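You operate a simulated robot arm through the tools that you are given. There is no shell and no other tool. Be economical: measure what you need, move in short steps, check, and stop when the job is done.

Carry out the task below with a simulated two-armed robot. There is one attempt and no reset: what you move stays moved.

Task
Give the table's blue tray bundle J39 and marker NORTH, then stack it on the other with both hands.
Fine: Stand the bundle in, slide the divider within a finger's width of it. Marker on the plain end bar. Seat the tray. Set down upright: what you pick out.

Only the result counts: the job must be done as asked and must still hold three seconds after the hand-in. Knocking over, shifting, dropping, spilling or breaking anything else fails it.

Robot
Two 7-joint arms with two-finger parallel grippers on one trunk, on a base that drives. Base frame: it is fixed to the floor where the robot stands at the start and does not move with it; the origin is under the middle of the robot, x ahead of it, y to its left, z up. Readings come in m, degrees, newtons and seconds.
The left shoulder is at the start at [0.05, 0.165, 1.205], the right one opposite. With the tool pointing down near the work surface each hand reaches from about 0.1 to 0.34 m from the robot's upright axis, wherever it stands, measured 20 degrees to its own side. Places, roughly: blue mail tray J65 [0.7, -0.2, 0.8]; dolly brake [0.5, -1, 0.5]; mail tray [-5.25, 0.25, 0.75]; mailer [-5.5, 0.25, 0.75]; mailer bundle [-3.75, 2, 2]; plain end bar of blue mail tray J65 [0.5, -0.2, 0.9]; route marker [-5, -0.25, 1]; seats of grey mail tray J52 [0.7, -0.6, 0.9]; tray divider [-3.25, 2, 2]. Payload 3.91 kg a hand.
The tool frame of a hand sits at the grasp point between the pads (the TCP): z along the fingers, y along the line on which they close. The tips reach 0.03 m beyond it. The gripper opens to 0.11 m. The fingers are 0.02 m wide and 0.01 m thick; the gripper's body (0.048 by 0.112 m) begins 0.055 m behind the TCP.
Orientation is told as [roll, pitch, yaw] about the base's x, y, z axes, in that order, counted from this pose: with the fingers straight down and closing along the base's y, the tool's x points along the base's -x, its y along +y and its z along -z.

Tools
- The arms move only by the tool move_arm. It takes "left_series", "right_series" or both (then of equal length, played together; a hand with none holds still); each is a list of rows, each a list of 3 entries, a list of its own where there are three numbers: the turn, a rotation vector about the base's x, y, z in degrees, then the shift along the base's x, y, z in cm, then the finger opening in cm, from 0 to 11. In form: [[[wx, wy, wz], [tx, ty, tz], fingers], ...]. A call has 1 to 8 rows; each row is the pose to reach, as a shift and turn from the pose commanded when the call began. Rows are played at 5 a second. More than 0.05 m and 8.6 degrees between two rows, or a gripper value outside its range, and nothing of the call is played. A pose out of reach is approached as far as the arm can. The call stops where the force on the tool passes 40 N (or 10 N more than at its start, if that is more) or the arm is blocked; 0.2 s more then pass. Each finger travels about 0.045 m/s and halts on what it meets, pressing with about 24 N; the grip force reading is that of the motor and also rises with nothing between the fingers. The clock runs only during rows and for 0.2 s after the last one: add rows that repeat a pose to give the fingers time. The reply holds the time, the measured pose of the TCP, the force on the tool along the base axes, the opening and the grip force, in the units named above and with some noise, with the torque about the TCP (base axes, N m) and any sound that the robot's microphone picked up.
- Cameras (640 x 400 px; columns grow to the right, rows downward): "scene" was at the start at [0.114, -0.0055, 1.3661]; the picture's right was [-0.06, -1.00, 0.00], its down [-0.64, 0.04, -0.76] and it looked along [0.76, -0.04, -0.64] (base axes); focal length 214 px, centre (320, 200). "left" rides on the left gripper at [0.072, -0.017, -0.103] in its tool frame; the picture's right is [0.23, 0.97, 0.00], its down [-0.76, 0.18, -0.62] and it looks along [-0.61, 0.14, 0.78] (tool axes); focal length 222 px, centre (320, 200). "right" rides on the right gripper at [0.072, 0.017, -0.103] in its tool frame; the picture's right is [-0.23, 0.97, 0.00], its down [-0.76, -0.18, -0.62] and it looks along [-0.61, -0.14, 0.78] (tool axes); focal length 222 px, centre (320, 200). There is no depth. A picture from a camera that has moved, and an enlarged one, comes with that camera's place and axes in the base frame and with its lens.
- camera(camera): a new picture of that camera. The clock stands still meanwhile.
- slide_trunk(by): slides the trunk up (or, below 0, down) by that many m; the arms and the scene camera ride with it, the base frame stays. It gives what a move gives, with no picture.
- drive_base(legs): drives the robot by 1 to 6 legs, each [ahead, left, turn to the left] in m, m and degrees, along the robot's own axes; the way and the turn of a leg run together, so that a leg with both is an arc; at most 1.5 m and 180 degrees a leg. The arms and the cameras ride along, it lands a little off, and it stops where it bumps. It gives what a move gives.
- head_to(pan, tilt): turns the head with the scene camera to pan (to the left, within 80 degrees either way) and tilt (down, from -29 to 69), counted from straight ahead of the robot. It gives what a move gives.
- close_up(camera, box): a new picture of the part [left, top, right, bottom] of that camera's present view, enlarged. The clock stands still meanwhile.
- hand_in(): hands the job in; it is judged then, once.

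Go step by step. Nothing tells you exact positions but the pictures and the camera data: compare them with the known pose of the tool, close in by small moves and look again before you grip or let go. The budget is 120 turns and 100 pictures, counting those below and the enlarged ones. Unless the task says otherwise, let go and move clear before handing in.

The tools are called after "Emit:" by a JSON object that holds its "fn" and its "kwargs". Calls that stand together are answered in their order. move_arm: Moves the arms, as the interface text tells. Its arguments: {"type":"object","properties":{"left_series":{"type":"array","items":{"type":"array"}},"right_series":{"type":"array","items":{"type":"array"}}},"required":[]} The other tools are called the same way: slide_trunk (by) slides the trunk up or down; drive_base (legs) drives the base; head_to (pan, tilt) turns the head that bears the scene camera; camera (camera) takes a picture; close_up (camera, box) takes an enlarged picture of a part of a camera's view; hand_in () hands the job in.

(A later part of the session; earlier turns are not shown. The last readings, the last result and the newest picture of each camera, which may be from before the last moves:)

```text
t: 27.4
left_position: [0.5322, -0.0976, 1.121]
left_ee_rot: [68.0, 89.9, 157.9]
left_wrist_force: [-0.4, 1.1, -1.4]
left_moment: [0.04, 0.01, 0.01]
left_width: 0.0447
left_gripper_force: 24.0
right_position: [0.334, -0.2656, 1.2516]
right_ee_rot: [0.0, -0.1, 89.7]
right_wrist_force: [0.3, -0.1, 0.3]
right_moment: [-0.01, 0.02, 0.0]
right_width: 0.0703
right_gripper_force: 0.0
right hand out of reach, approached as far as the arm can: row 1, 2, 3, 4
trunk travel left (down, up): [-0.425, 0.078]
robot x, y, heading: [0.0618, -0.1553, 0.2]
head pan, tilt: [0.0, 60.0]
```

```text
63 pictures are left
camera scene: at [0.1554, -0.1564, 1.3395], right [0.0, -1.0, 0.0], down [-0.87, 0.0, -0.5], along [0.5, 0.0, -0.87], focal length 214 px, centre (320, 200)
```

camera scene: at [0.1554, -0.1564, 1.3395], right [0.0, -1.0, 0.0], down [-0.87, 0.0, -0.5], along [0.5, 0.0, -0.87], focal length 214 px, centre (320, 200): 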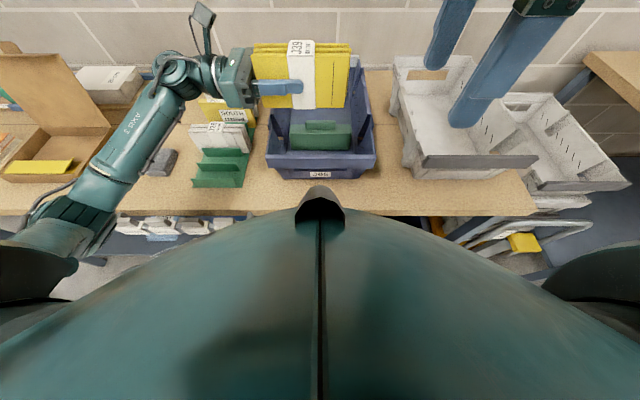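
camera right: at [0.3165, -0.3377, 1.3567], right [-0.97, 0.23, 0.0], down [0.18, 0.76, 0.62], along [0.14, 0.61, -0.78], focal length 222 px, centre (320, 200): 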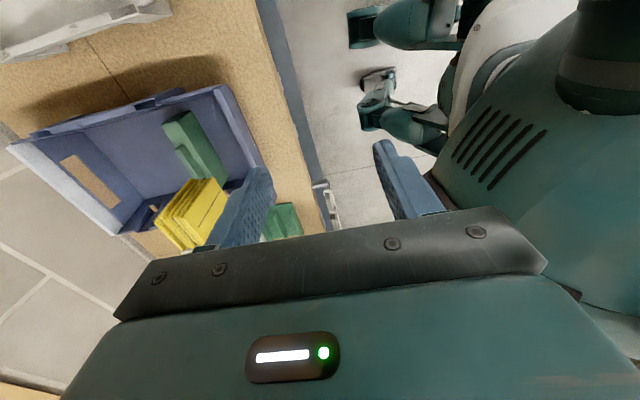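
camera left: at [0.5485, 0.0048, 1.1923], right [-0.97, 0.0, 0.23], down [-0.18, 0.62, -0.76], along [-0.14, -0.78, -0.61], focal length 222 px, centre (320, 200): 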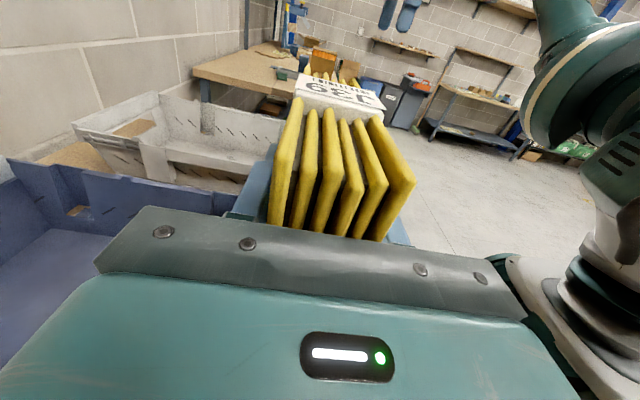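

The right hand can't reach there turned that way. I turn it back the other way, to -90, and meanwhile lower and draw in the left hand a little.

Emit:
{"fn": "move_arm", "kwargs": {"right_series": [[[0, 0, -8.4], [0, -2, 0], 7], [[0, 0, -16.8], [1, -4, 0], 7], [[0, 0, -25.2], [2, -6, 0], 7], [[0, 0, -33.6], [3, -8, 0], 7], [[0, 0, -42], [4, -10, 0], 7], [[0, 0, -50.4], [5, -11, 0], 7], [[0, 0, -58.8], [6, -12, 0], 7], [[0, 0, -67.2], [7, -13, 0], 7]], "left_series": [[[0, 0, 0], [-0.4, 0, -0.9], 2], [[0, 0, 0], [-0.8, 0, -1.8], 2], [[0, 0, 0], [-1.2, 0, -2.7], 2], [[0, 0, 0], [-1.6, 0, -3.6], 2], [[0, 0, 0], [-2, 0, -4.5], 2], [[0, 0, 0], [-2.4, 0, -5.4], 2], [[0, 0, 0], [-2.8, 0, -6.3], 2], [[0, 0, 0], [-3.2, 0, -7], 2]]}}

Emit:
{"fn": "move_arm", "kwargs": {"right_series": [[[0, 0, -8.4], [0, 0, 0], 7], [[0, 0, -16.8], [0, 0, 0], 7], [[0, 0, -25.2], [0, 0, 0], 7], [[0, 0, -33.6], [0, 0, 0], 7], [[0, 0, -42], [0, 0, 0], 7], [[0, 0, -50.4], [0, 0, 0], 7], [[0, 0, -58.8], [0, 0, 0], 7], [[0, 0, -67.2], [0, 0, 0], 7]]}}

Emit:
{"fn": "move_arm", "kwargs": {"right_series": [[[0, 0, -8.4], [0, 0, 0], 7], [[0, 0, -16.8], [0, 0, 0], 7], [[0, 0, -25.2], [0, 0, 0], 7], [[0, 0, -33.6], [0, 0, 0], 7], [[0, 0, -42], [0, 0, 0], 7], [[0, 0, -45.3], [0, 0, 0], 7]]}}

```text
t: 29.2
left_position: [0.4989, -0.0992, 1.0519]
left_ee_rot: [68.6, 89.9, 158.6]
left_wrist_force: [-0.1, -0.1, -1.0]
left_moment: [0.05, -0.03, -0.01]
left_width: 0.0448
left_gripper_force: 23.7
right_position: [0.403, -0.3999, 1.2588]
right_ee_rot: [0.1, 0.0, 22.7]
right_wrist_force: [0.6, -0.1, -0.3]
right_moment: [-0.02, 0.01, 0.05]
right_width: 0.0701
right_gripper_force: 0.0
trunk travel left (down, up): [-0.425, 0.078]
robot x, y, heading: [0.0576, -0.1557, -0.0]
head pan, tilt: [0.0, 60.0]
```

```text
t: 31.0
left_position: [0.4981, -0.0985, 1.0521]
left_ee_rot: [63.0, 90.1, 153.0]
left_wrist_force: [1.5, 0.5, -1.1]
left_moment: [0.02, 0.0, 0.05]
left_width: 0.0446
left_gripper_force: 24.3
right_position: [0.4033, -0.3996, 1.2603]
right_ee_rot: [-0.1, 0.0, -44.5]
right_wrist_force: [-0.5, -0.9, 0.9]
right_moment: [0.0, 0.01, 0.02]
right_width: 0.0701
right_gripper_force: 0.1
trunk travel left (down, up): [-0.425, 0.078]
robot x, y, heading: [0.0582, -0.1538, -0.2]
head pan, tilt: [0.0, 60.0]
```

```text
t: 32.4
left_position: [0.4985, -0.0985, 1.0519]
left_ee_rot: [60.3, 89.9, 150.2]
left_wrist_force: [-0.2, -0.4, -0.9]
left_moment: [0.05, 0.02, 0.03]
left_width: 0.0449
left_gripper_force: 24.3
right_position: [0.4025, -0.4007, 1.2615]
right_ee_rot: [-0.1, 0.0, -89.8]
right_wrist_force: [-0.2, 0.3, 0.2]
right_moment: [-0.04, -0.03, -0.03]
right_width: 0.0699
right_gripper_force: 0.1
trunk travel left (down, up): [-0.425, 0.078]
robot x, y, heading: [0.0589, -0.1574, 0.1]
head pan, tilt: [0.0, 60.0]
```

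The right hand is at -90. I bring it over the bundle.

Emit:
{"fn": "move_arm", "kwargs": {"right_series": [[[0, 0, 0], [1.4, 3.5, -1], 7], [[0, 0, 0], [2.8, 7, -2], 7], [[0, 0, 0], [4.2, 10.5, -3], 7], [[0, 0, 0], [5.6, 14, -4], 7], [[0, 0, 0], [7, 17.5, -5], 7], [[0, 0, 0], [8.4, 21, -6], 7], [[0, 0, 0], [9.6, 24.4, -7], 7]]}}

Emit:
{"fn": "camera", "kwargs": {"camera": "right"}}

Emit:
{"fn": "camera", "kwargs": {"camera": "scene"}}

```text
t: 34.0
left_position: [0.4991, -0.0987, 1.0519]
left_ee_rot: [63.0, 90.0, 153.0]
left_wrist_force: [-0.5, 0.1, -1.1]
left_moment: [0.0, -0.01, -0.03]
left_width: 0.0446
left_gripper_force: 24.3
right_position: [0.4545, -0.2672, 1.2216]
right_ee_rot: [0.1, 0.0, -89.6]
right_wrist_force: [-1.0, -0.3, -0.8]
right_moment: [0.0, 0.0, 0.0]
right_width: 0.07
right_gripper_force: 0.1
right hand out of reach, approached as far as the arm can: row 4, 5, 6, 7
trunk travel left (down, up): [-0.425, 0.078]
robot x, y, heading: [0.0602, -0.1579, -0.1]
head pan, tilt: [0.0, 60.0]
```

```text
62 pictures are left
camera right: at [0.4711, -0.1953, 1.3261], right [0.97, -0.22, 0.0], down [-0.17, -0.76, 0.62], along [-0.14, -0.61, -0.78], focal length 222 px, centre (320, 200)
```

right: 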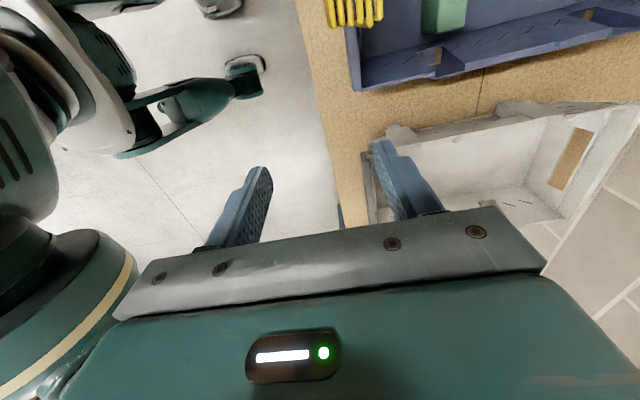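

```text
61 pictures are left
camera scene: at [0.1549, -0.1565, 1.3396], right [0.0, -1.0, 0.0], down [-0.87, 0.0, -0.5], along [0.5, 0.0, -0.87], focal length 214 px, centre (320, 200)
```

scene: 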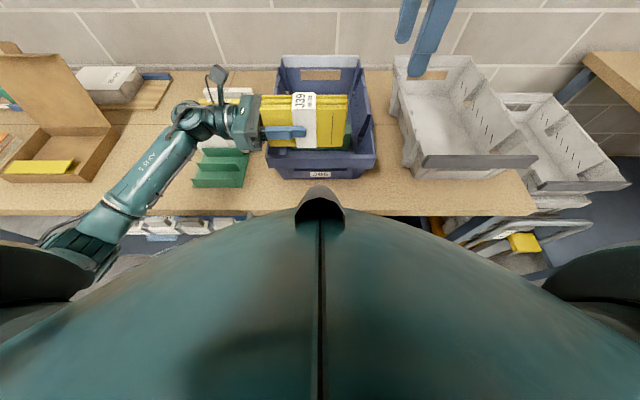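

The right hand's reach shrinks with height above the shoulder, so I raise the trunk and then bring both hands down relative to it.

Emit:
{"fn": "slide_trunk", "kwargs": {"by": 0.075}}

Emit:
{"fn": "move_arm", "kwargs": {"left_series": [[[0, 0, 0], [-0.3, 0, -1.5], 2], [[0, 0, 0], [-0.6, 0, -3], 2], [[0, 0, 0], [-0.9, 0, -4.5], 2], [[0, 0, 0], [-1.2, 0, -6], 2], [[0, 0, 0], [-1.5, 0, -7.5], 2], [[0, 0, 0], [-1.8, 0, -8.5], 2]], "right_series": [[[0, 0, 0], [-0.5, -0.5, -2.5], 7], [[0, 0, 0], [-1, -1, -5], 7], [[0, 0, 0], [-1, -1, -7.5], 7], [[0, 0, 0], [-1, -1, -10], 7], [[0, 0, 0], [-1, -1, -12], 7], [[0, 0, 0], [-1, -1, -14], 7]]}}

```text
t: 35.1
left_position: [0.4999, -0.0991, 1.1269]
left_ee_rot: [69.0, 89.8, 159.0]
left_wrist_force: [0.3, -0.6, -1.7]
left_moment: [0.05, 0.01, -0.03]
left_width: 0.0447
left_gripper_force: 24.0
right_position: [0.4535, -0.2687, 1.2959]
right_ee_rot: [0.0, 0.0, -89.7]
right_wrist_force: [-0.1, 0.9, 0.1]
right_moment: [0.0, -0.01, 0.03]
right_width: 0.0697
right_gripper_force: 0.0
trunk travel left (down, up): [-0.5, 0.003]
robot x, y, heading: [0.0611, -0.1534, -0.2]
head pan, tilt: [0.0, 60.0]
```

```text
t: 36.5
left_position: [0.4813, -0.099, 1.0407]
left_ee_rot: [54.1, 90.1, 144.1]
left_wrist_force: [0.2, 0.4, -1.5]
left_moment: [0.0, 0.0, 0.01]
left_width: 0.0451
left_gripper_force: 24.2
right_position: [0.4438, -0.2783, 1.1555]
right_ee_rot: [0.0, -0.1, -89.5]
right_wrist_force: [0.3, 0.0, 0.3]
right_moment: [0.03, 0.0, -0.03]
right_width: 0.0699
right_gripper_force: 0.0
trunk travel left (down, up): [-0.5, 0.003]
robot x, y, heading: [0.0603, -0.1565, 0.1]
head pan, tilt: [0.0, 60.0]
```

Emit:
{"fn": "move_arm", "kwargs": {"right_series": [[[0, 0, 0], [1, 3, 0], 7], [[0, 0, 0], [2, 6, 0], 7], [[0, 0, 0], [3, 9, -0.5], 7], [[0, 0, 0], [3.7, 12, -0.5], 7]]}}

Emit:
{"fn": "camera", "kwargs": {"camera": "right"}}

Emit:
{"fn": "close_up", "kwargs": {"camera": "scene", "box": [220, 60, 420, 200]}}

```text
t: 37.5
left_position: [0.4807, -0.0987, 1.0415]
left_ee_rot: [41.7, 90.0, 131.5]
left_wrist_force: [0.5, 0.2, -0.6]
left_moment: [0.01, 0.01, -0.01]
left_width: 0.0447
left_gripper_force: 23.8
right_position: [0.4482, -0.2532, 1.1645]
right_ee_rot: [0.0, 0.1, -89.7]
right_wrist_force: [0.5, -0.3, 0.6]
right_moment: [0.01, -0.02, -0.01]
right_width: 0.07
right_gripper_force: 0.1
right hand out of reach, approached as far as the arm can: row 1, 2, 3, 4
trunk travel left (down, up): [-0.5, 0.003]
robot x, y, heading: [0.0595, -0.1546, -0.1]
head pan, tilt: [0.0, 60.0]
```

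```text
60 pictures are left
camera right: at [0.4652, -0.1804, 1.2687], right [0.97, -0.22, 0.0], down [-0.17, -0.76, 0.62], along [-0.14, -0.61, -0.78], focal length 222 px, centre (320, 200)
```

right: 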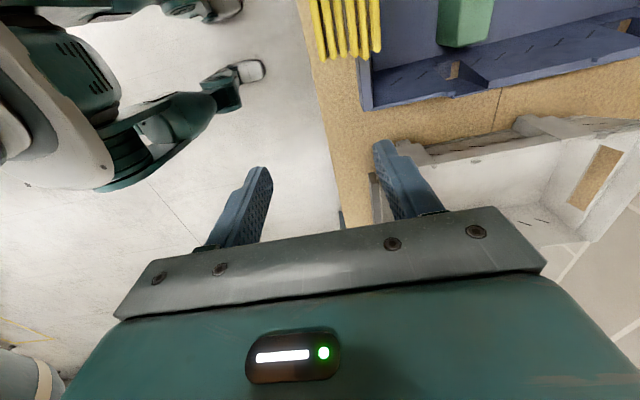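

```text
2.86 times, centred on (320, 130) of scene
camera zoom: at [0.1545, -0.1564, 1.4146], right [0.0, -1.0, 0.0], down [-0.87, 0.0, -0.5], along [0.5, 0.0, -0.87], focal length 613 px, centre (320, 400)
```

zoom: 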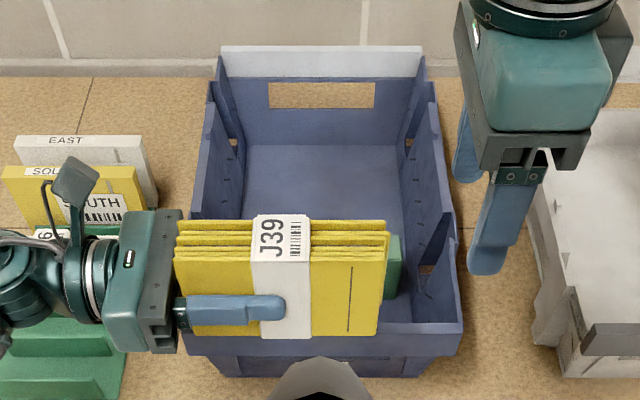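

The right arm seems caught in an awkward wrist pose. I draw it back and turn it toward 0, then test its reach again.

Emit:
{"fn": "move_arm", "kwargs": {"right_series": [[[0, 0, 8.5], [-1, -1, 0], 7], [[0, 0, 17], [-2, -2, 0], 7], [[0, 0, 25.5], [-2, -2, 0], 7], [[0, 0, 34], [-2, -2, 0], 7], [[0, 0, 42.5], [-2, -2, 0], 7], [[0, 0, 51], [-2, -2, 0], 7], [[0, 0, 59.5], [-2, -2, 0], 7], [[0, 0, 68], [-2, -2, 0], 7]]}}

Emit:
{"fn": "move_arm", "kwargs": {"right_series": [[[0, 0, 0], [1.5, 2, 0], 7], [[0, 0, 0], [3, 4, 0], 7], [[0, 0, 0], [4.5, 6, 0], 7]]}}

Emit:
{"fn": "camera", "kwargs": {"camera": "scene"}}

```text
t: 39.3
left_position: [0.4818, -0.0993, 1.0416]
left_ee_rot: [54.9, 90.1, 145.0]
left_wrist_force: [0.3, -0.6, -0.3]
left_moment: [0.03, 0.0, 0.01]
left_width: 0.0448
left_gripper_force: 24.2
right_position: [0.4307, -0.2728, 1.1612]
right_ee_rot: [0.0, 0.0, -21.5]
right_wrist_force: [-1.1, 0.9, -0.1]
right_moment: [-0.02, 0.0, 0.03]
right_width: 0.0699
right_gripper_force: 0.2
trunk travel left (down, up): [-0.5, 0.003]
robot x, y, heading: [0.0589, -0.1571, -0.2]
head pan, tilt: [0.0, 60.0]
```

```text
t: 40.1
left_position: [0.4808, -0.0994, 1.0414]
left_ee_rot: [68.3, 89.9, 158.3]
left_wrist_force: [0.4, 0.2, -1.0]
left_moment: [0.03, 0.0, 0.0]
left_width: 0.0448
left_gripper_force: 24.1
right_position: [0.4601, -0.2556, 1.1668]
right_ee_rot: [0.1, 0.0, -21.7]
right_wrist_force: [0.5, 0.0, -0.2]
right_moment: [0.02, 0.05, -0.02]
right_width: 0.0697
right_gripper_force: 0.0
right hand out of reach, approached as far as the arm can: row 2, 3
trunk travel left (down, up): [-0.5, 0.003]
robot x, y, heading: [0.0596, -0.1572, -0.2]
head pan, tilt: [0.0, 60.0]
```

```text
58 pictures are left
camera scene: at [0.1556, -0.1565, 1.4145], right [0.0, -1.0, 0.0], down [-0.87, 0.0, -0.5], along [0.5, 0.0, -0.87], focal length 214 px, centre (320, 200)
```

scene: 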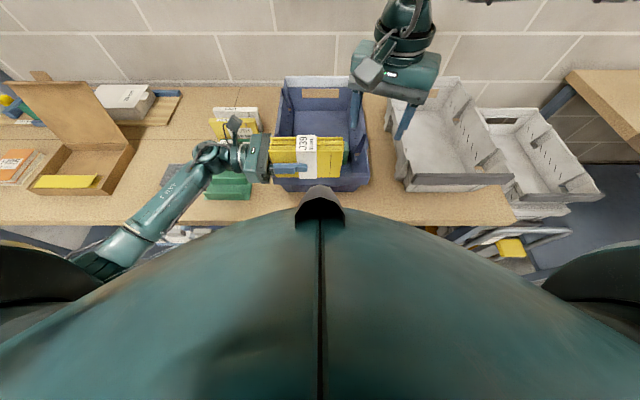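

The right arm's reach is simply shorter there, so I bring the bundle to it: left hand a bit nearer and to the right, right hand back to -90 just above.

Emit:
{"fn": "move_arm", "kwargs": {"right_series": [[[0, 0, -8.5], [-0.5, -0.5, 0.3], 7], [[0, 0, -17], [-1, -0.5, 0.3], 7], [[0, 0, -25.5], [-1.5, -0.5, 0.3], 7], [[0, 0, -34], [-2, -0.5, 0.3], 7], [[0, 0, -42.5], [-2.5, -0.5, 0.3], 7], [[0, 0, -51], [-2.5, -0.5, 0.3], 7], [[0, 0, -59.5], [-2.5, -0.5, 0.3], 7], [[0, 0, -68], [-2.5, -0.5, 0.3], 7]], "left_series": [[[0, 0, 0], [-0.6, 0, 0], 2], [[0, 0, 0], [-1.2, -1, 0], 2], [[0, 0, 0], [-1.8, -2.2, 0], 2], [[0, 0, 0], [-2.4, -3.5, 0], 2], [[0, 0, 0], [-3, -4.8, 0], 2], [[0, 0, 0], [-3.6, -6, 0], 2], [[0, 0, 0], [-4.2, -7.2, 0], 2], [[0, 0, 0], [-4.6, -8.5, 0], 2]]}}

Emit:
{"fn": "camera", "kwargs": {"camera": "right"}}

Emit:
{"fn": "camera", "kwargs": {"camera": "scene"}}

```text
t: 41.9
left_position: [0.4353, -0.1834, 1.0413]
left_ee_rot: [64.4, 90.0, 154.5]
left_wrist_force: [-0.3, -0.5, -0.4]
left_moment: [0.05, -0.03, 0.01]
left_width: 0.0446
left_gripper_force: 23.5
right_position: [0.433, -0.2612, 1.1685]
right_ee_rot: [0.0, 0.0, -89.7]
right_wrist_force: [-0.6, -0.6, 0.9]
right_moment: [-0.01, -0.04, 0.0]
right_width: 0.0699
right_gripper_force: 0.0
trunk travel left (down, up): [-0.5, 0.003]
robot x, y, heading: [0.0604, -0.1553, 0.0]
head pan, tilt: [0.0, 60.0]
```

```text
57 pictures are left
camera right: at [0.4508, -0.1883, 1.2732], right [0.97, -0.22, 0.0], down [-0.18, -0.76, 0.62], along [-0.14, -0.61, -0.78], focal length 222 px, centre (320, 200)
```

right: 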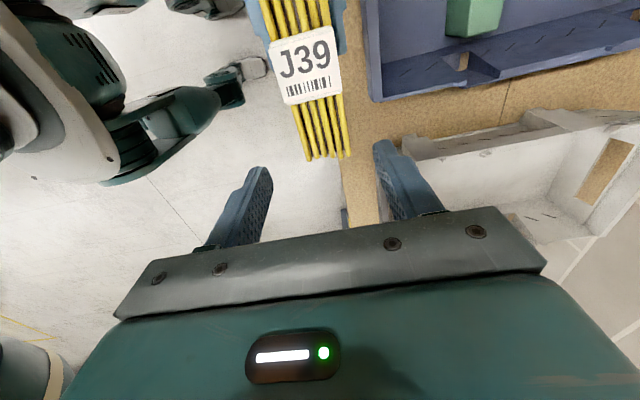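

```text
56 pictures are left
camera scene: at [0.155, -0.1567, 1.4146], right [0.0, -1.0, 0.0], down [-0.87, 0.0, -0.5], along [0.5, 0.0, -0.87], focal length 214 px, centre (320, 200)
```

scene: 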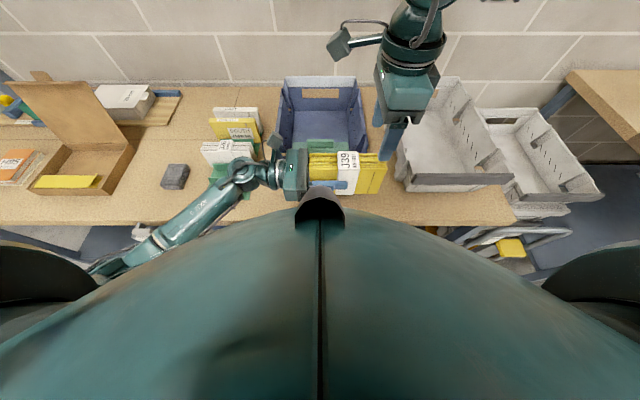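

The bundle sits right between the right fingers. I move 2 cm to +y and lower the right hand onto it.

Emit:
{"fn": "move_arm", "kwargs": {"right_series": [[[0, 0, 0], [0.2, 2.1, 0], 7], [[0, 0, 0], [0.2, 2.1, -2], 7], [[0, 0, 0], [0.2, 2.1, -4], 7], [[0, 0, 0], [0.2, 2.1, -6], 7], [[0, 0, 0], [0.2, 2.1, -8], 7], [[0, 0, 0], [0.2, 2.1, -9.8], 7]]}}

Emit:
{"fn": "camera", "kwargs": {"camera": "right"}}

Emit:
{"fn": "close_up", "kwargs": {"camera": "scene", "box": [240, 80, 460, 220]}}

```text
t: 43.3
left_position: [0.4351, -0.1846, 1.0407]
left_ee_rot: [58.7, 90.0, 148.7]
left_wrist_force: [-0.4, 0.0, -0.7]
left_moment: [0.03, -0.01, 0.0]
left_width: 0.0446
left_gripper_force: 24.2
right_position: [0.4278, -0.2648, 1.0872]
right_ee_rot: [-0.1, 0.1, -89.6]
right_wrist_force: [0.0, 0.3, -0.5]
right_moment: [-0.03, 0.03, -0.02]
right_width: 0.0701
right_gripper_force: 0.1
right hand out of reach, approached as far as the arm can: row 1, 2, 3, 4, 5, 6
trunk travel left (down, up): [-0.5, 0.003]
robot x, y, heading: [0.0541, -0.1568, 0.2]
head pan, tilt: [0.0, 60.0]
```

```text
55 pictures are left
camera right: at [0.4453, -0.1928, 1.1919], right [0.98, -0.22, 0.0], down [-0.17, -0.76, 0.62], along [-0.14, -0.61, -0.78], focal length 222 px, centre (320, 200)
```

right: 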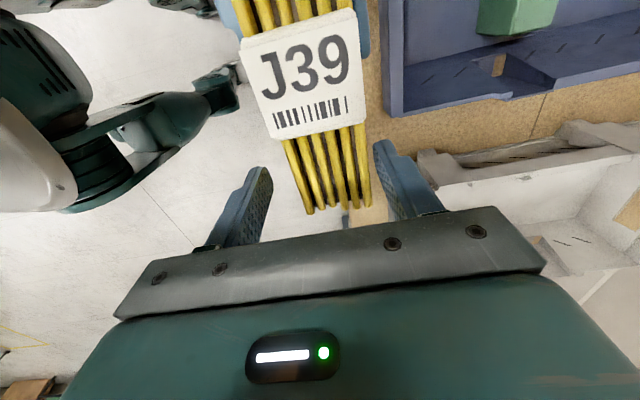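

```text
2.86 times, centred on (350, 150) of scene
camera zoom: at [0.1549, -0.1565, 1.4146], right [0.0, -1.0, 0.0], down [-0.87, 0.0, -0.5], along [0.5, 0.0, -0.87], focal length 613 px, centre (234, 343)
```

zoom: 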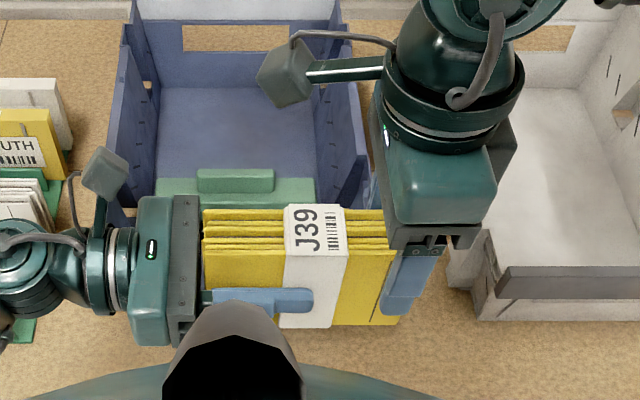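

The right hand is at its inward limit, so I'll instead slide the bundle 2.5 cm further between its fingers with the left hand, and lower the right a little.

Emit:
{"fn": "move_arm", "kwargs": {"left_series": [[[0, 0, 0], [-0.4, 0, 0], 2], [[0, 0, 0], [-0.7, 0, 0], 2], [[0, 0, 0], [-0.7, -0.8, 0], 2], [[0, 0, 0], [-0.7, -1.6, 0], 2], [[0, 0, 0], [-0.7, -2.4, 0], 2]], "right_series": [[[0, 0, 0], [0, 0, -0.5], 7], [[0, 0, 0], [0, 0, -1.2], 7], [[0, 0, 0], [0, 0, -1.5], 7], [[0, 0, 0], [0, 0, -1.5], 7], [[0, 0, 0], [0, 0, -1.5], 7]]}}

Emit:
{"fn": "camera", "kwargs": {"camera": "right"}}

```text
t: 44.5
left_position: [0.4276, -0.2078, 1.042]
left_ee_rot: [39.4, 89.8, 129.5]
left_wrist_force: [0.4, 0.8, -1.3]
left_moment: [0.05, 0.01, 0.02]
left_width: 0.0446
left_gripper_force: 23.8
right_position: [0.4292, -0.271, 1.0736]
right_ee_rot: [0.0, 0.1, -89.7]
right_wrist_force: [-0.4, -0.6, 0.5]
right_moment: [0.01, -0.03, -0.01]
right_width: 0.07
right_gripper_force: 0.0
right hand out of reach, approached as far as the arm can: row 2, 3, 4, 5
trunk travel left (down, up): [-0.5, 0.003]
robot x, y, heading: [0.0616, -0.1569, -0.0]
head pan, tilt: [0.0, 60.0]
```

```text
53 pictures are left
camera right: at [0.4454, -0.1979, 1.1792], right [0.98, -0.22, 0.0], down [-0.17, -0.76, 0.62], along [-0.14, -0.61, -0.78], focal length 222 px, centre (320, 200)
```

right: 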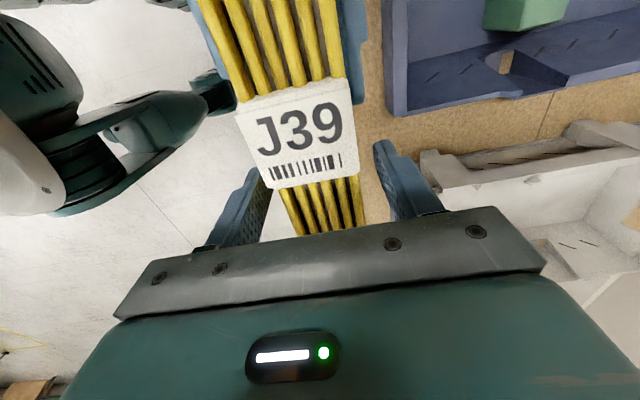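

The right fingers straddle the bundle's end; I close the right hand, then open the left and withdraw it along +y.

Emit:
{"fn": "move_arm", "kwargs": {"right_series": [[[0, 0, 0], [0, 0, 0], 4], [[0, 0, 0], [0, 0, 0], 2], [[0, 0, 0], [0, 0, 0], 2], [[0, 0, 0], [0, 0, 0], 2]]}}

Emit:
{"fn": "move_arm", "kwargs": {"left_series": [[[0, 0, 0], [0, 0, 0], 4.8], [[0, 0, 0], [0, 0, 0], 6], [[0, 0, 0], [0, 0, 0], 7.5], [[0, 0, 0], [0, 0, 0], 7.5]]}}

Emit:
{"fn": "camera", "kwargs": {"camera": "left"}}

```text
t: 45.5
left_position: [0.4283, -0.2088, 1.0412]
left_ee_rot: [45.5, 90.0, 135.7]
left_wrist_force: [0.6, -1.7, -0.6]
left_moment: [0.2, -0.06, 0.12]
left_width: 0.045
left_gripper_force: 23.8
right_position: [0.429, -0.2708, 1.0752]
right_ee_rot: [0.0, 0.1, -89.7]
right_wrist_force: [-0.8, 2.1, -0.2]
right_moment: [-0.14, 0.08, -0.12]
right_width: 0.0446
right_gripper_force: 24.3
trunk travel left (down, up): [-0.5, 0.003]
robot x, y, heading: [0.0564, -0.1545, 0.3]
head pan, tilt: [0.0, 60.0]
```

```text
t: 46.5
left_position: [0.4293, -0.2079, 1.0422]
left_ee_rot: [51.3, 90.1, 141.2]
left_wrist_force: [-0.6, -0.1, 0.4]
left_moment: [0.0, -0.01, 0.0]
left_width: 0.0751
left_gripper_force: 0.1
right_position: [0.4287, -0.2709, 1.0735]
right_ee_rot: [0.0, 0.1, -89.7]
right_wrist_force: [-0.2, 0.7, -0.8]
right_moment: [-0.02, 0.0, 0.03]
right_width: 0.0445
right_gripper_force: 24.1
trunk travel left (down, up): [-0.5, 0.003]
robot x, y, heading: [0.0595, -0.1551, -0.1]
head pan, tilt: [0.0, 60.0]
```

```text
52 pictures are left
camera left: at [0.445, -0.106, 1.1128], right [-0.97, 0.0, 0.23], down [-0.18, 0.62, -0.76], along [-0.14, -0.78, -0.61], focal length 222 px, centre (320, 200)
```

left: 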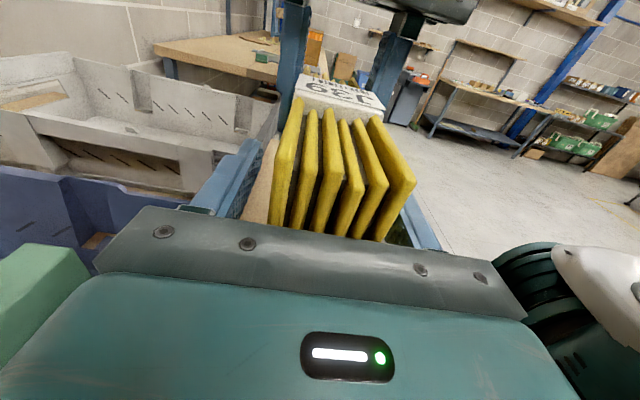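

The right hand holds the bundle. The left hand withdraws to +y, rises and turns back to pointing down.

Emit:
{"fn": "move_arm", "kwargs": {"left_series": [[[0, 0, 0], [0, 2, 0], 7.5], [[0, 0, 0], [0, 5, 0], 7.5], [[0, 0, 0], [0, 8, 0], 7.5], [[0, 0, 0], [0, 11, 0], 7.5], [[0, 0, 0], [0, 14, 0], 7.5], [[0, 0, 0], [0, 17, 0], 7.5]]}}

Emit:
{"fn": "move_arm", "kwargs": {"left_series": [[[8.4, 0, 0], [0.5, 1, 1], 7.5], [[16.8, 0, 0], [1, 2, 2], 7.5], [[25.2, 0, 0], [1.5, 2, 3], 7.5], [[33.6, 0, 0], [2, 2, 4], 7.5], [[42, 0, 0], [2.5, 2, 5], 7.5], [[50.4, 0, 0], [3, 2, 6], 7.5], [[58.8, 0, 0], [3.5, 2, 6], 7.5], [[67.2, 0, 0], [4, 2, 6], 7.5]]}}

Emit:
{"fn": "move_arm", "kwargs": {"left_series": [[[7.6, 0, 0], [0, 0, 0], 7.5], [[15.2, 0, 0], [0, 0, 0], 7.5], [[22.8, 0, 0], [0, 0, 0], 7.5]]}}

Emit:
{"fn": "camera", "kwargs": {"camera": "scene"}}

```text
t: 47.9
left_position: [0.4281, -0.0376, 1.0414]
left_ee_rot: [160.7, 89.9, -109.3]
left_wrist_force: [-0.3, 0.2, -0.1]
left_moment: [0.03, -0.02, 0.01]
left_width: 0.075
left_gripper_force: 0.0
right_position: [0.4296, -0.2703, 1.0745]
right_ee_rot: [0.1, 0.1, -89.7]
right_wrist_force: [0.1, 0.2, 0.3]
right_moment: [0.0, 0.03, 0.02]
right_width: 0.0448
right_gripper_force: 24.2
trunk travel left (down, up): [-0.5, 0.003]
robot x, y, heading: [0.0634, -0.1527, -0.0]
head pan, tilt: [0.0, 60.0]
```

```text
t: 49.7
left_position: [0.4684, -0.0173, 1.1004]
left_ee_rot: [-0.1, 22.6, 90.0]
left_wrist_force: [0.3, 0.0, -0.5]
left_moment: [-0.02, 0.02, 0.02]
left_width: 0.075
left_gripper_force: 0.2
right_position: [0.4291, -0.2717, 1.0743]
right_ee_rot: [0.0, 0.2, -89.8]
right_wrist_force: [0.2, 0.8, 0.5]
right_moment: [-0.07, -0.04, 0.0]
right_width: 0.0447
right_gripper_force: 24.0
trunk travel left (down, up): [-0.5, 0.003]
robot x, y, heading: [0.0631, -0.1543, 0.0]
head pan, tilt: [0.0, 60.0]
```

```text
t: 50.5
left_position: [0.4684, -0.0181, 1.1022]
left_ee_rot: [-0.1, -0.2, 90.0]
left_wrist_force: [-0.3, 0.0, 0.0]
left_moment: [0.01, 0.02, -0.02]
left_width: 0.0749
left_gripper_force: 0.1
right_position: [0.4293, -0.2707, 1.0738]
right_ee_rot: [0.0, 0.1, -89.7]
right_wrist_force: [-0.5, 0.0, -0.3]
right_moment: [-0.07, 0.0, -0.02]
right_width: 0.0446
right_gripper_force: 23.5
trunk travel left (down, up): [-0.5, 0.003]
robot x, y, heading: [0.0585, -0.1562, 0.0]
head pan, tilt: [0.0, 60.0]
```

```text
51 pictures are left
camera scene: at [0.1552, -0.1572, 1.4145], right [0.0, -1.0, 0.0], down [-0.87, 0.0, -0.5], along [0.5, 0.0, -0.87], focal length 214 px, centre (320, 200)
```

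scene: 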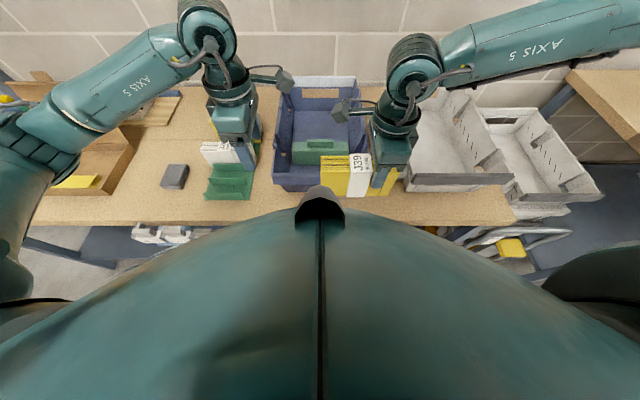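

The right hand holds the bundle level. I test how far it extends forward, slowly.

Emit:
{"fn": "move_arm", "kwargs": {"right_series": [[[0, 0, 0], [0.8, -0.5, 0.3], 2], [[0, 0, 0], [1.8, -1, 0.3], 2], [[0, 0, 0], [2.8, -1, 0.3], 2], [[0, 0, 0], [3.8, -1, 0.3], 2], [[0, 0, 0], [4.8, -1, 0.3], 2], [[0, 0, 0], [5.8, -1, 0.3], 2]]}}

```text
t: 51.9
left_position: [0.4667, -0.0168, 1.1017]
left_ee_rot: [0.0, 0.0, 90.0]
left_wrist_force: [0.0, 0.0, -0.1]
left_moment: [0.02, 0.02, 0.02]
left_width: 0.0751
left_gripper_force: 0.0
right_position: [0.4842, -0.2892, 1.0801]
right_ee_rot: [0.0, 0.0, -89.6]
right_wrist_force: [0.1, -0.5, -1.9]
right_moment: [-0.03, 0.0, 0.01]
right_width: 0.0446
right_gripper_force: 24.0
right hand out of reach, approached as far as the arm can: row 5, 6
trunk travel left (down, up): [-0.5, 0.003]
robot x, y, heading: [0.0593, -0.157, -0.1]
head pan, tilt: [0.0, 60.0]
```

Reach suffices to stand the bundle on the bare table strip in front of the trays, after which the left hand can regrip it from above. I lower the right hand over x = 0.467.

Emit:
{"fn": "move_arm", "kwargs": {"right_series": [[[0, 0, 0], [-0.8, 0, -2], 2], [[0, 0, 0], [-1.7, 0, -4], 2], [[0, 0, 0], [-1.7, 0, -6], 2], [[0, 0, 0], [-1.7, 0, -8], 2], [[0, 0, 0], [-1.7, 0, -10], 2], [[0, 0, 0], [-1.7, 0, -12], 2], [[0, 0, 0], [-1.7, 0, -14], 2], [[0, 0, 0], [-1.7, 0, -16], 2]]}}

Emit:
{"fn": "close_up", "kwargs": {"camera": "scene", "box": [280, 110, 440, 220]}}

Emit:
{"fn": "camera", "kwargs": {"camera": "left"}}

```text
t: 53.7
left_position: [0.4679, -0.0172, 1.1017]
left_ee_rot: [0.0, 0.1, 90.0]
left_wrist_force: [-0.2, 1.1, 0.3]
left_moment: [0.01, 0.02, -0.01]
left_width: 0.0749
left_gripper_force: 0.2
right_position: [0.4454, -0.342, 0.9774]
right_ee_rot: [0.0, 0.1, -89.6]
right_wrist_force: [0.2, 0.3, -1.4]
right_moment: [-0.01, -0.02, -0.02]
right_width: 0.0446
right_gripper_force: 23.9
right hand out of reach, approached as far as the arm can: row 1, 2, 3, 4, 5, 6, 7, 8
trunk travel left (down, up): [-0.5, 0.003]
robot x, y, heading: [0.0619, -0.1552, -0.2]
head pan, tilt: [0.0, 60.0]
```

```text
3.64 times, centred on (360, 165) of scene
camera zoom: at [0.155, -0.1567, 1.4145], right [0.0, -1.0, 0.0], down [-0.87, 0.0, -0.5], along [0.5, 0.0, -0.87], focal length 780 px, centre (174, 327)
```

zoom: 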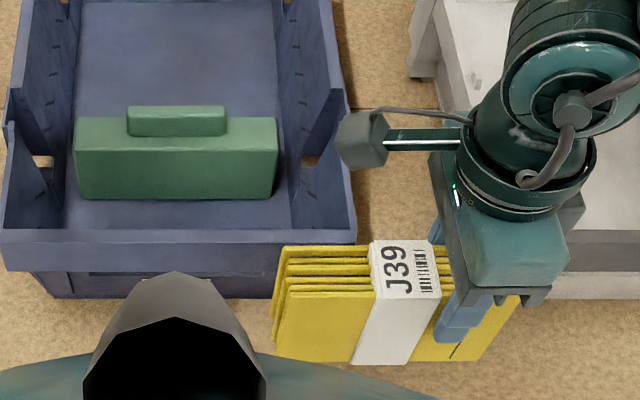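

```text
49 pictures are left
camera left: at [0.4843, -0.0917, 1.2043], right [-0.97, -0.23, 0.0], down [-0.18, 0.76, 0.62], along [-0.14, 0.61, -0.78], focal length 222 px, centre (320, 200)
```

left: 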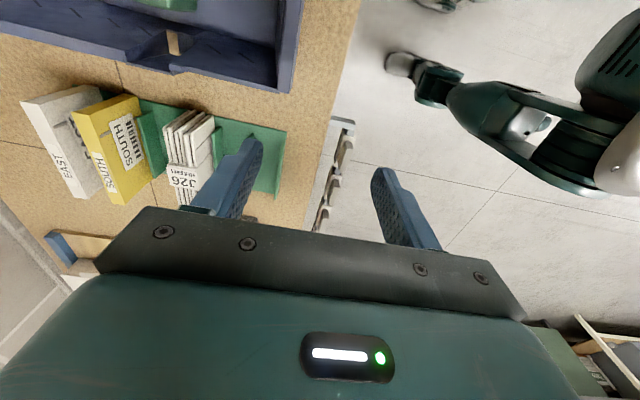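

Reach shrinks the further the hand is below the shoulder, so lowering the trunk should help at table height. I raise both hands, then slide the trunk down.

Emit:
{"fn": "move_arm", "kwargs": {"left_series": [[[0, 0, 0], [0, 0, 2], 7.5], [[0, 0, 0], [0, 0, 4], 7.5], [[0, 0, 0], [0, 0, 6], 7.5], [[0, 0, 0], [0, 0, 8], 7.5], [[0, 0, 0], [0, 0, 9], 7.5], [[0, 0, 0], [0, 0, 10], 7.5]], "right_series": [[[0, 0, 0], [0, 0, 1.5], 2], [[0, 0, 0], [0, 0, 3], 2], [[0, 0, 0], [0, 0, 5], 2], [[0, 0, 0], [0, 0, 7], 2], [[0, 0, 0], [0, 0, 8.5], 2], [[0, 0, 0], [0, 0, 10], 2]]}}

Emit:
{"fn": "slide_trunk", "kwargs": {"by": -0.13}}

Emit:
{"fn": "move_arm", "kwargs": {"left_series": [[[0, 0, 0], [0, 0, 2], 7.5], [[0, 0, 0], [0, 0, 4], 7.5], [[0, 0, 0], [0, 0, 6], 7.5], [[0, 0, 0], [0, 0, 8], 7.5]], "right_series": [[[0, 0, 0], [0, 0, 2], 2], [[0, 0, 0], [0, 0, 4], 2], [[0, 0, 0], [0, 0, 6], 2], [[0, 0, 0], [0, 0, 8], 2]]}}

Emit:
{"fn": "slide_trunk", "kwargs": {"by": -0.1}}

```text
t: 55.1
left_position: [0.4683, -0.0183, 1.2023]
left_ee_rot: [0.0, 0.0, 90.0]
left_wrist_force: [0.3, -0.8, 0.1]
left_moment: [0.0, 0.0, 0.05]
left_width: 0.0749
left_gripper_force: 0.0
right_position: [0.4445, -0.3386, 1.0753]
right_ee_rot: [0.0, 0.0, -89.7]
right_wrist_force: [-0.3, 0.3, -1.1]
right_moment: [-0.02, -0.01, 0.01]
right_width: 0.0446
right_gripper_force: 23.8
trunk travel left (down, up): [-0.5, 0.003]
robot x, y, heading: [0.0587, -0.1553, 0.2]
head pan, tilt: [0.0, 60.0]
```

```text
t: 56.7
left_position: [0.4679, -0.0192, 1.0724]
left_ee_rot: [0.0, 0.0, 90.0]
left_wrist_force: [-0.1, -0.3, 0.2]
left_moment: [-0.02, 0.02, 0.0]
left_width: 0.0751
left_gripper_force: 0.1
right_position: [0.4433, -0.3366, 0.9451]
right_ee_rot: [-0.1, 0.0, -89.7]
right_wrist_force: [0.6, 0.9, -1.9]
right_moment: [-0.03, 0.05, 0.0]
right_width: 0.0444
right_gripper_force: 24.7
trunk travel left (down, up): [-0.37, 0.133]
robot x, y, heading: [0.0604, -0.1592, 0.0]
head pan, tilt: [0.0, 60.0]
```

```text
t: 57.7
left_position: [0.4676, -0.0184, 1.1521]
left_ee_rot: [0.0, 0.1, 90.1]
left_wrist_force: [0.0, 0.1, -0.5]
left_moment: [0.0, 0.0, -0.01]
left_width: 0.0751
left_gripper_force: 0.0
right_position: [0.4444, -0.3367, 1.0257]
right_ee_rot: [0.0, 0.0, -89.7]
right_wrist_force: [-1.3, -0.1, -0.9]
right_moment: [-0.04, -0.02, 0.0]
right_width: 0.0445
right_gripper_force: 24.0
trunk travel left (down, up): [-0.37, 0.133]
robot x, y, heading: [0.0582, -0.1551, -0.2]
head pan, tilt: [0.0, 60.0]
```

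```text
t: 59.0
left_position: [0.4673, -0.0178, 1.0521]
left_ee_rot: [0.0, 0.0, 90.0]
left_wrist_force: [0.0, -0.7, 0.9]
left_moment: [0.04, 0.0, 0.03]
left_width: 0.0749
left_gripper_force: 0.1
right_position: [0.4459, -0.3383, 0.925]
right_ee_rot: [0.0, 0.0, -89.7]
right_wrist_force: [-0.2, -0.4, -0.1]
right_moment: [-0.03, 0.04, -0.04]
right_width: 0.0445
right_gripper_force: 24.0
trunk travel left (down, up): [-0.27, 0.233]
robot x, y, heading: [0.0596, -0.1516, 0.1]
head pan, tilt: [0.0, 60.0]
```

Now with the shoulders lower, I move the bundle forward to x = 0.467 and lower it toward the table strip.

Emit:
{"fn": "move_arm", "kwargs": {"right_series": [[[0, 0, 0], [0.7, 0, 0], 2], [[0, 0, 0], [1.4, 0, 0], 2], [[0, 0, 0], [2.1, 0, 0], 2], [[0, 0, 0], [2.1, 0, -0.8], 2], [[0, 0, 0], [2.1, 0, -1.6], 2]]}}

Emit:
{"fn": "camera", "kwargs": {"camera": "scene"}}

Emit:
{"fn": "camera", "kwargs": {"camera": "right"}}

```text
t: 60.2
left_position: [0.4671, -0.0187, 1.0512]
left_ee_rot: [0.1, 0.1, 90.0]
left_wrist_force: [-0.6, 0.0, 0.0]
left_moment: [-0.01, 0.03, -0.04]
left_width: 0.0751
left_gripper_force: 0.1
right_position: [0.4653, -0.3372, 0.9087]
right_ee_rot: [0.0, 0.1, -89.6]
right_wrist_force: [0.1, 0.5, -1.3]
right_moment: [-0.02, -0.01, 0.01]
right_width: 0.0446
right_gripper_force: 23.7
trunk travel left (down, up): [-0.27, 0.233]
robot x, y, heading: [0.0569, -0.1552, 0.1]
head pan, tilt: [0.0, 60.0]
```

```text
48 pictures are left
camera scene: at [0.155, -0.1566, 1.1845], right [0.0, -1.0, 0.0], down [-0.87, 0.0, -0.5], along [0.5, 0.0, -0.87], focal length 214 px, centre (320, 200)
```

scene: 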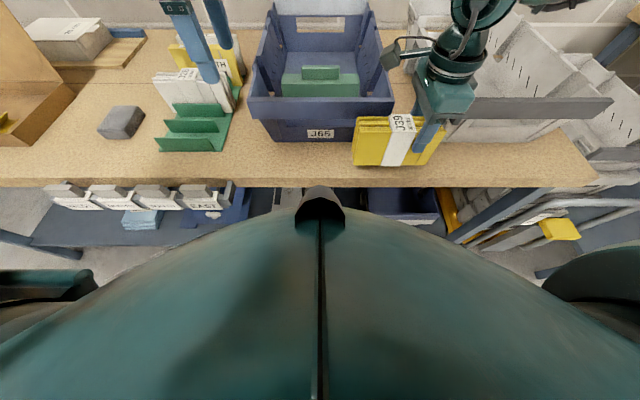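

```text
47 pictures are left
camera right: at [0.4828, -0.2647, 1.0141], right [0.98, -0.22, 0.0], down [-0.17, -0.76, 0.62], along [-0.14, -0.61, -0.78], focal length 222 px, centre (320, 200)
```

right: 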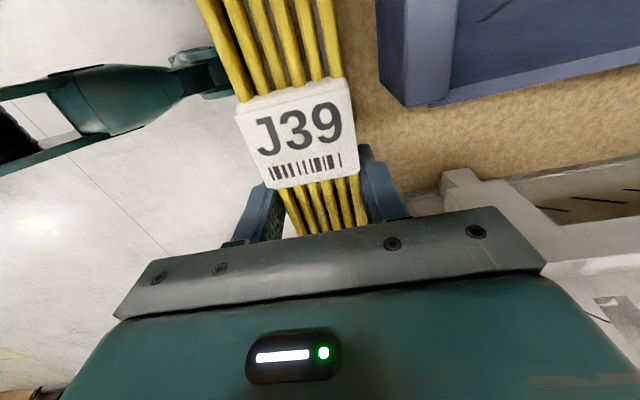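

The table's edge is at about x = 0.40, so the bundle is fully over the table. I lower in small steps until contact.

Emit:
{"fn": "move_arm", "kwargs": {"right_series": [[[0, 0, 0], [0, 0, -0.4], 2], [[0, 0, 0], [0, 0, -0.8], 2], [[0, 0, 0], [0, 0, -1.1], 2], [[0, 0, 0], [0, 0, -1.4], 2]]}}

Emit:
{"fn": "close_up", "kwargs": {"camera": "scene", "box": [320, 90, 470, 200]}}

```text
t: 61.2
left_position: [0.4682, -0.0188, 1.051]
left_ee_rot: [0.0, -0.1, 90.0]
left_wrist_force: [1.0, 0.4, 0.0]
left_moment: [-0.03, 0.01, -0.03]
left_width: 0.0752
left_gripper_force: 0.1
right_position: [0.4657, -0.337, 0.8951]
right_ee_rot: [0.0, 0.0, -89.8]
right_wrist_force: [-0.4, -0.6, -1.4]
right_moment: [-0.05, -0.02, 0.0]
right_width: 0.0447
right_gripper_force: 23.7
trunk travel left (down, up): [-0.27, 0.233]
robot x, y, heading: [0.0635, -0.1572, 0.2]
head pan, tilt: [0.0, 60.0]
```

```text
3.64 times, centred on (395, 145) of scene
camera zoom: at [0.155, -0.1565, 1.1845], right [0.0, -1.0, 0.0], down [-0.87, 0.0, -0.5], along [0.5, 0.0, -0.87], focal length 780 px, centre (47, 400)
```

zoom: 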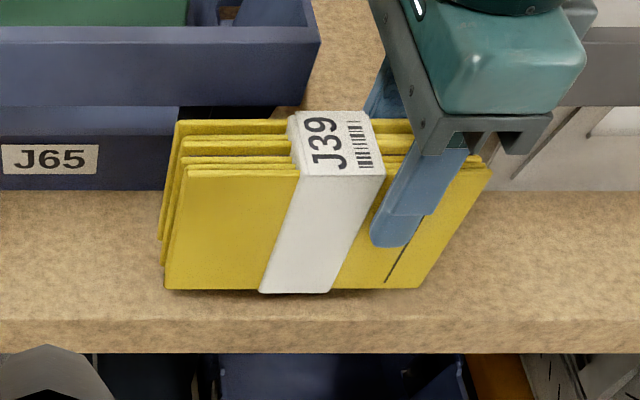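

Nearly touching; a few more millimetres.

Emit:
{"fn": "move_arm", "kwargs": {"right_series": [[[0, 0, 0], [0, 0, -0.3], 2], [[0, 0, 0], [0, 0, -0.6], 2], [[0, 0, 0], [0, 0, -0.8], 2]]}}

```text
t: 62.0
left_position: [0.4678, -0.0186, 1.052]
left_ee_rot: [0.0, 0.1, 90.0]
left_wrist_force: [-0.4, 0.0, 0.1]
left_moment: [0.01, 0.01, 0.03]
left_width: 0.075
left_gripper_force: 0.0
right_position: [0.4661, -0.3375, 0.8887]
right_ee_rot: [0.0, 0.0, -89.6]
right_wrist_force: [0.4, 0.4, -1.0]
right_moment: [-0.05, 0.0, 0.0]
right_width: 0.0443
right_gripper_force: 24.6
trunk travel left (down, up): [-0.27, 0.233]
robot x, y, heading: [0.0564, -0.1521, -0.2]
head pan, tilt: [0.0, 60.0]
```

Emit:
{"fn": "move_arm", "kwargs": {"right_series": [[[0, 0, 0], [0, 0, -0.3], 2], [[0, 0, 0], [0, 0, -0.6], 2], [[0, 0, 0], [0, 0, -0.9], 2], [[0, 0, 0], [0, 0, -1.2], 2]]}}

Emit:
{"fn": "close_up", "kwargs": {"camera": "scene", "box": [320, 90, 470, 200]}}

```text
t: 63.0
left_position: [0.4666, -0.0163, 1.053]
left_ee_rot: [-0.2, 0.0, 90.0]
left_wrist_force: [-1.1, -0.4, 0.7]
left_moment: [-0.01, 0.01, -0.01]
left_width: 0.075
left_gripper_force: 0.0
right_position: [0.4656, -0.3366, 0.877]
right_ee_rot: [0.2, 0.1, -89.7]
right_wrist_force: [-3.0, 0.6, 21.4]
right_moment: [0.05, 0.32, -0.13]
right_width: 0.0445
right_gripper_force: 24.4
trunk travel left (down, up): [-0.27, 0.233]
robot x, y, heading: [0.0577, -0.1579, -0.1]
head pan, tilt: [0.0, 60.0]
```

```text
3.64 times, centred on (395, 145) of scene
camera zoom: at [0.1534, -0.1558, 1.1849], right [0.0, -1.0, 0.0], down [-0.87, 0.0, -0.5], along [0.5, 0.0, -0.87], focal length 780 px, centre (47, 400)
```

zoom: 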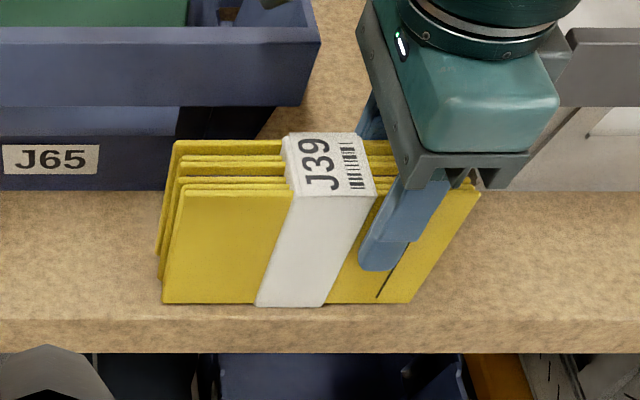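

It stands on the table (contact, table z about 0.80). I ease the press, open the right hand, rise and move clear to the right.

Emit:
{"fn": "move_arm", "kwargs": {"right_series": [[[0, 0, 0], [0, 0, 0.2], 2], [[0, 0, 0], [0, 0, 0.2], 5], [[0, 0, 0], [0, 0, 0.2], 6.5], [[0, 0, 0], [0, 0, 0.2], 6.5], [[0, 0, 0], [0, 0, 2.5], 6.5], [[0, 0, 0], [0, 0, 5], 6.5], [[0, 0, 0], [0, 0, 8.5], 6.5], [[0, 0, 0], [0, 0, 12.5], 6.5]]}}

Emit:
{"fn": "move_arm", "kwargs": {"right_series": [[[0, 0, 0], [0, -3, 2], 6.5], [[0, 0, 0], [0, -6, 3], 6.5], [[0, 0, 0], [0, -9, 4], 6.5], [[0, 0, 0], [0, -12, 5], 6.5]], "left_series": [[[0, 0, 0], [0, -4, 0], 7], [[0, 0, 0], [0, -8, 0], 7], [[0, 0, 0], [0, -12, 0], 7], [[0, 0, 0], [0, -16, 0], 7]]}}

Emit:
{"fn": "camera", "kwargs": {"camera": "left"}}

```text
t: 64.8
left_position: [0.4687, -0.0184, 1.0514]
left_ee_rot: [0.0, 0.0, 90.1]
left_wrist_force: [0.3, 0.4, 0.5]
left_moment: [-0.02, 0.0, 0.01]
left_width: 0.0752
left_gripper_force: 0.0
right_position: [0.4643, -0.3384, 1.0014]
right_ee_rot: [-0.1, 0.0, -89.7]
right_wrist_force: [-0.2, 0.3, 0.0]
right_moment: [0.01, -0.03, 0.04]
right_width: 0.0653
right_gripper_force: 0.1
trunk travel left (down, up): [-0.27, 0.233]
robot x, y, heading: [0.0598, -0.1559, 0.2]
head pan, tilt: [0.0, 60.0]
```

```text
t: 65.8
left_position: [0.4685, -0.1784, 1.0519]
left_ee_rot: [0.0, 0.0, 90.1]
left_wrist_force: [0.7, -0.4, 0.4]
left_moment: [0.03, 0.01, 0.02]
left_width: 0.0699
left_gripper_force: 0.2
right_position: [0.4673, -0.4586, 1.049]
right_ee_rot: [0.0, 0.0, -89.7]
right_wrist_force: [-0.2, -0.7, 0.1]
right_moment: [0.02, -0.03, -0.01]
right_width: 0.065
right_gripper_force: 0.0
trunk travel left (down, up): [-0.27, 0.233]
robot x, y, heading: [0.0597, -0.1568, -0.0]
head pan, tilt: [0.0, 60.0]
```

```text
44 pictures are left
camera left: at [0.4847, -0.2524, 1.1541], right [-0.97, -0.23, 0.0], down [-0.18, 0.76, 0.62], along [-0.14, 0.61, -0.78], focal length 222 px, centre (320, 200)
```

left: 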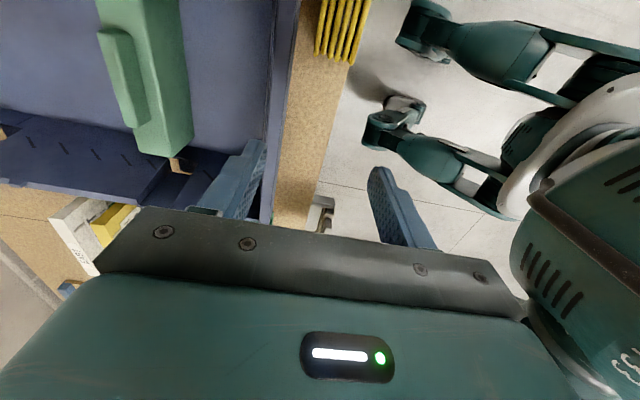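

The bundle stands at about (0.466, -0.298). I drive 12 cm to the right so that the left hand comes over its middle.

Emit:
{"fn": "drive_base", "kwargs": {"legs": [[0, -0.12, 0]]}}

Emit:
{"fn": "camera", "kwargs": {"camera": "left"}}

```text
t: 67.5
left_position: [0.4691, -0.298, 1.0503]
left_ee_rot: [0.0, 0.0, 90.0]
left_wrist_force: [-0.2, -0.2, 0.3]
left_moment: [0.02, -0.02, 0.01]
left_width: 0.0701
left_gripper_force: 0.0
right_position: [0.4678, -0.5777, 1.0496]
right_ee_rot: [0.0, 0.0, -89.7]
right_wrist_force: [0.0, -0.3, -0.7]
right_moment: [0.07, 0.02, -0.01]
right_width: 0.0651
right_gripper_force: 0.0
trunk travel left (down, up): [-0.27, 0.233]
robot x, y, heading: [0.0595, -0.2755, 0.2]
head pan, tilt: [0.0, 60.0]
```

```text
43 pictures are left
camera left: at [0.4851, -0.3719, 1.1539], right [-0.97, -0.23, 0.0], down [-0.18, 0.76, 0.62], along [-0.14, 0.61, -0.78], focal length 222 px, centre (320, 200)
```

left: 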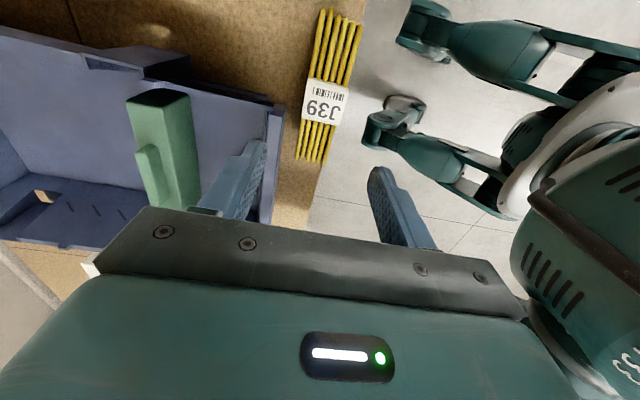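

The label centre is at (0.465, -0.305). I align, narrow the fingers to 6 cm to stay off the tray bar, lower to z = 0.885 and close.

Emit:
{"fn": "move_arm", "kwargs": {"left_series": [[[0, 0, 0], [-0.4, -1, -3], 6], [[0, 0, 0], [-0.4, -1, -7], 6], [[0, 0, 0], [-0.4, -1, -11], 6], [[0, 0, 0], [-0.4, -1, -14], 6], [[0, 0, 0], [-0.4, -1, -16.5], 6], [[0, 0, 0], [-0.4, -1, -16.5], 3.5], [[0, 0, 0], [-0.4, -1, -16.5], 2], [[0, 0, 0], [-0.4, -1, -16.5], 2]]}}

Emit:
{"fn": "camera", "kwargs": {"camera": "scene"}}

```text
t: 69.3
left_position: [0.4643, -0.3091, 0.8865]
left_ee_rot: [0.0, 0.0, 90.0]
left_wrist_force: [-0.6, 0.3, 0.7]
left_moment: [-0.01, 0.04, -0.02]
left_width: 0.0449
left_gripper_force: 23.8
right_position: [0.4671, -0.5781, 1.0488]
right_ee_rot: [0.0, 0.0, -89.7]
right_wrist_force: [0.2, 1.1, 1.1]
right_moment: [0.01, 0.01, -0.02]
right_width: 0.0648
right_gripper_force: 0.0
trunk travel left (down, up): [-0.27, 0.233]
robot x, y, heading: [0.0606, -0.2757, -0.0]
head pan, tilt: [0.0, 60.0]
```

```text
42 pictures are left
camera scene: at [0.1551, -0.2769, 1.1845], right [0.0, -1.0, 0.0], down [-0.87, 0.0, -0.5], along [0.5, 0.0, -0.87], focal length 214 px, centre (320, 200)
```

scene: 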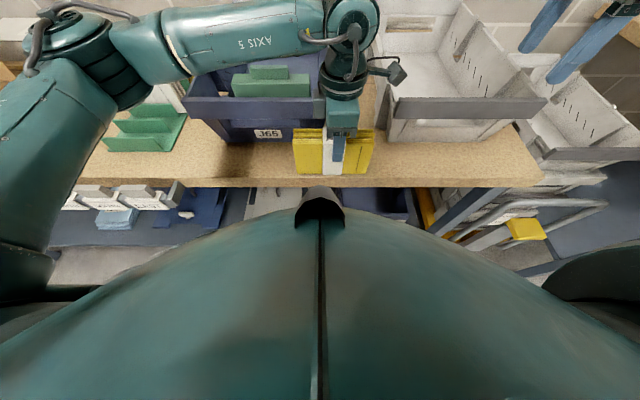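

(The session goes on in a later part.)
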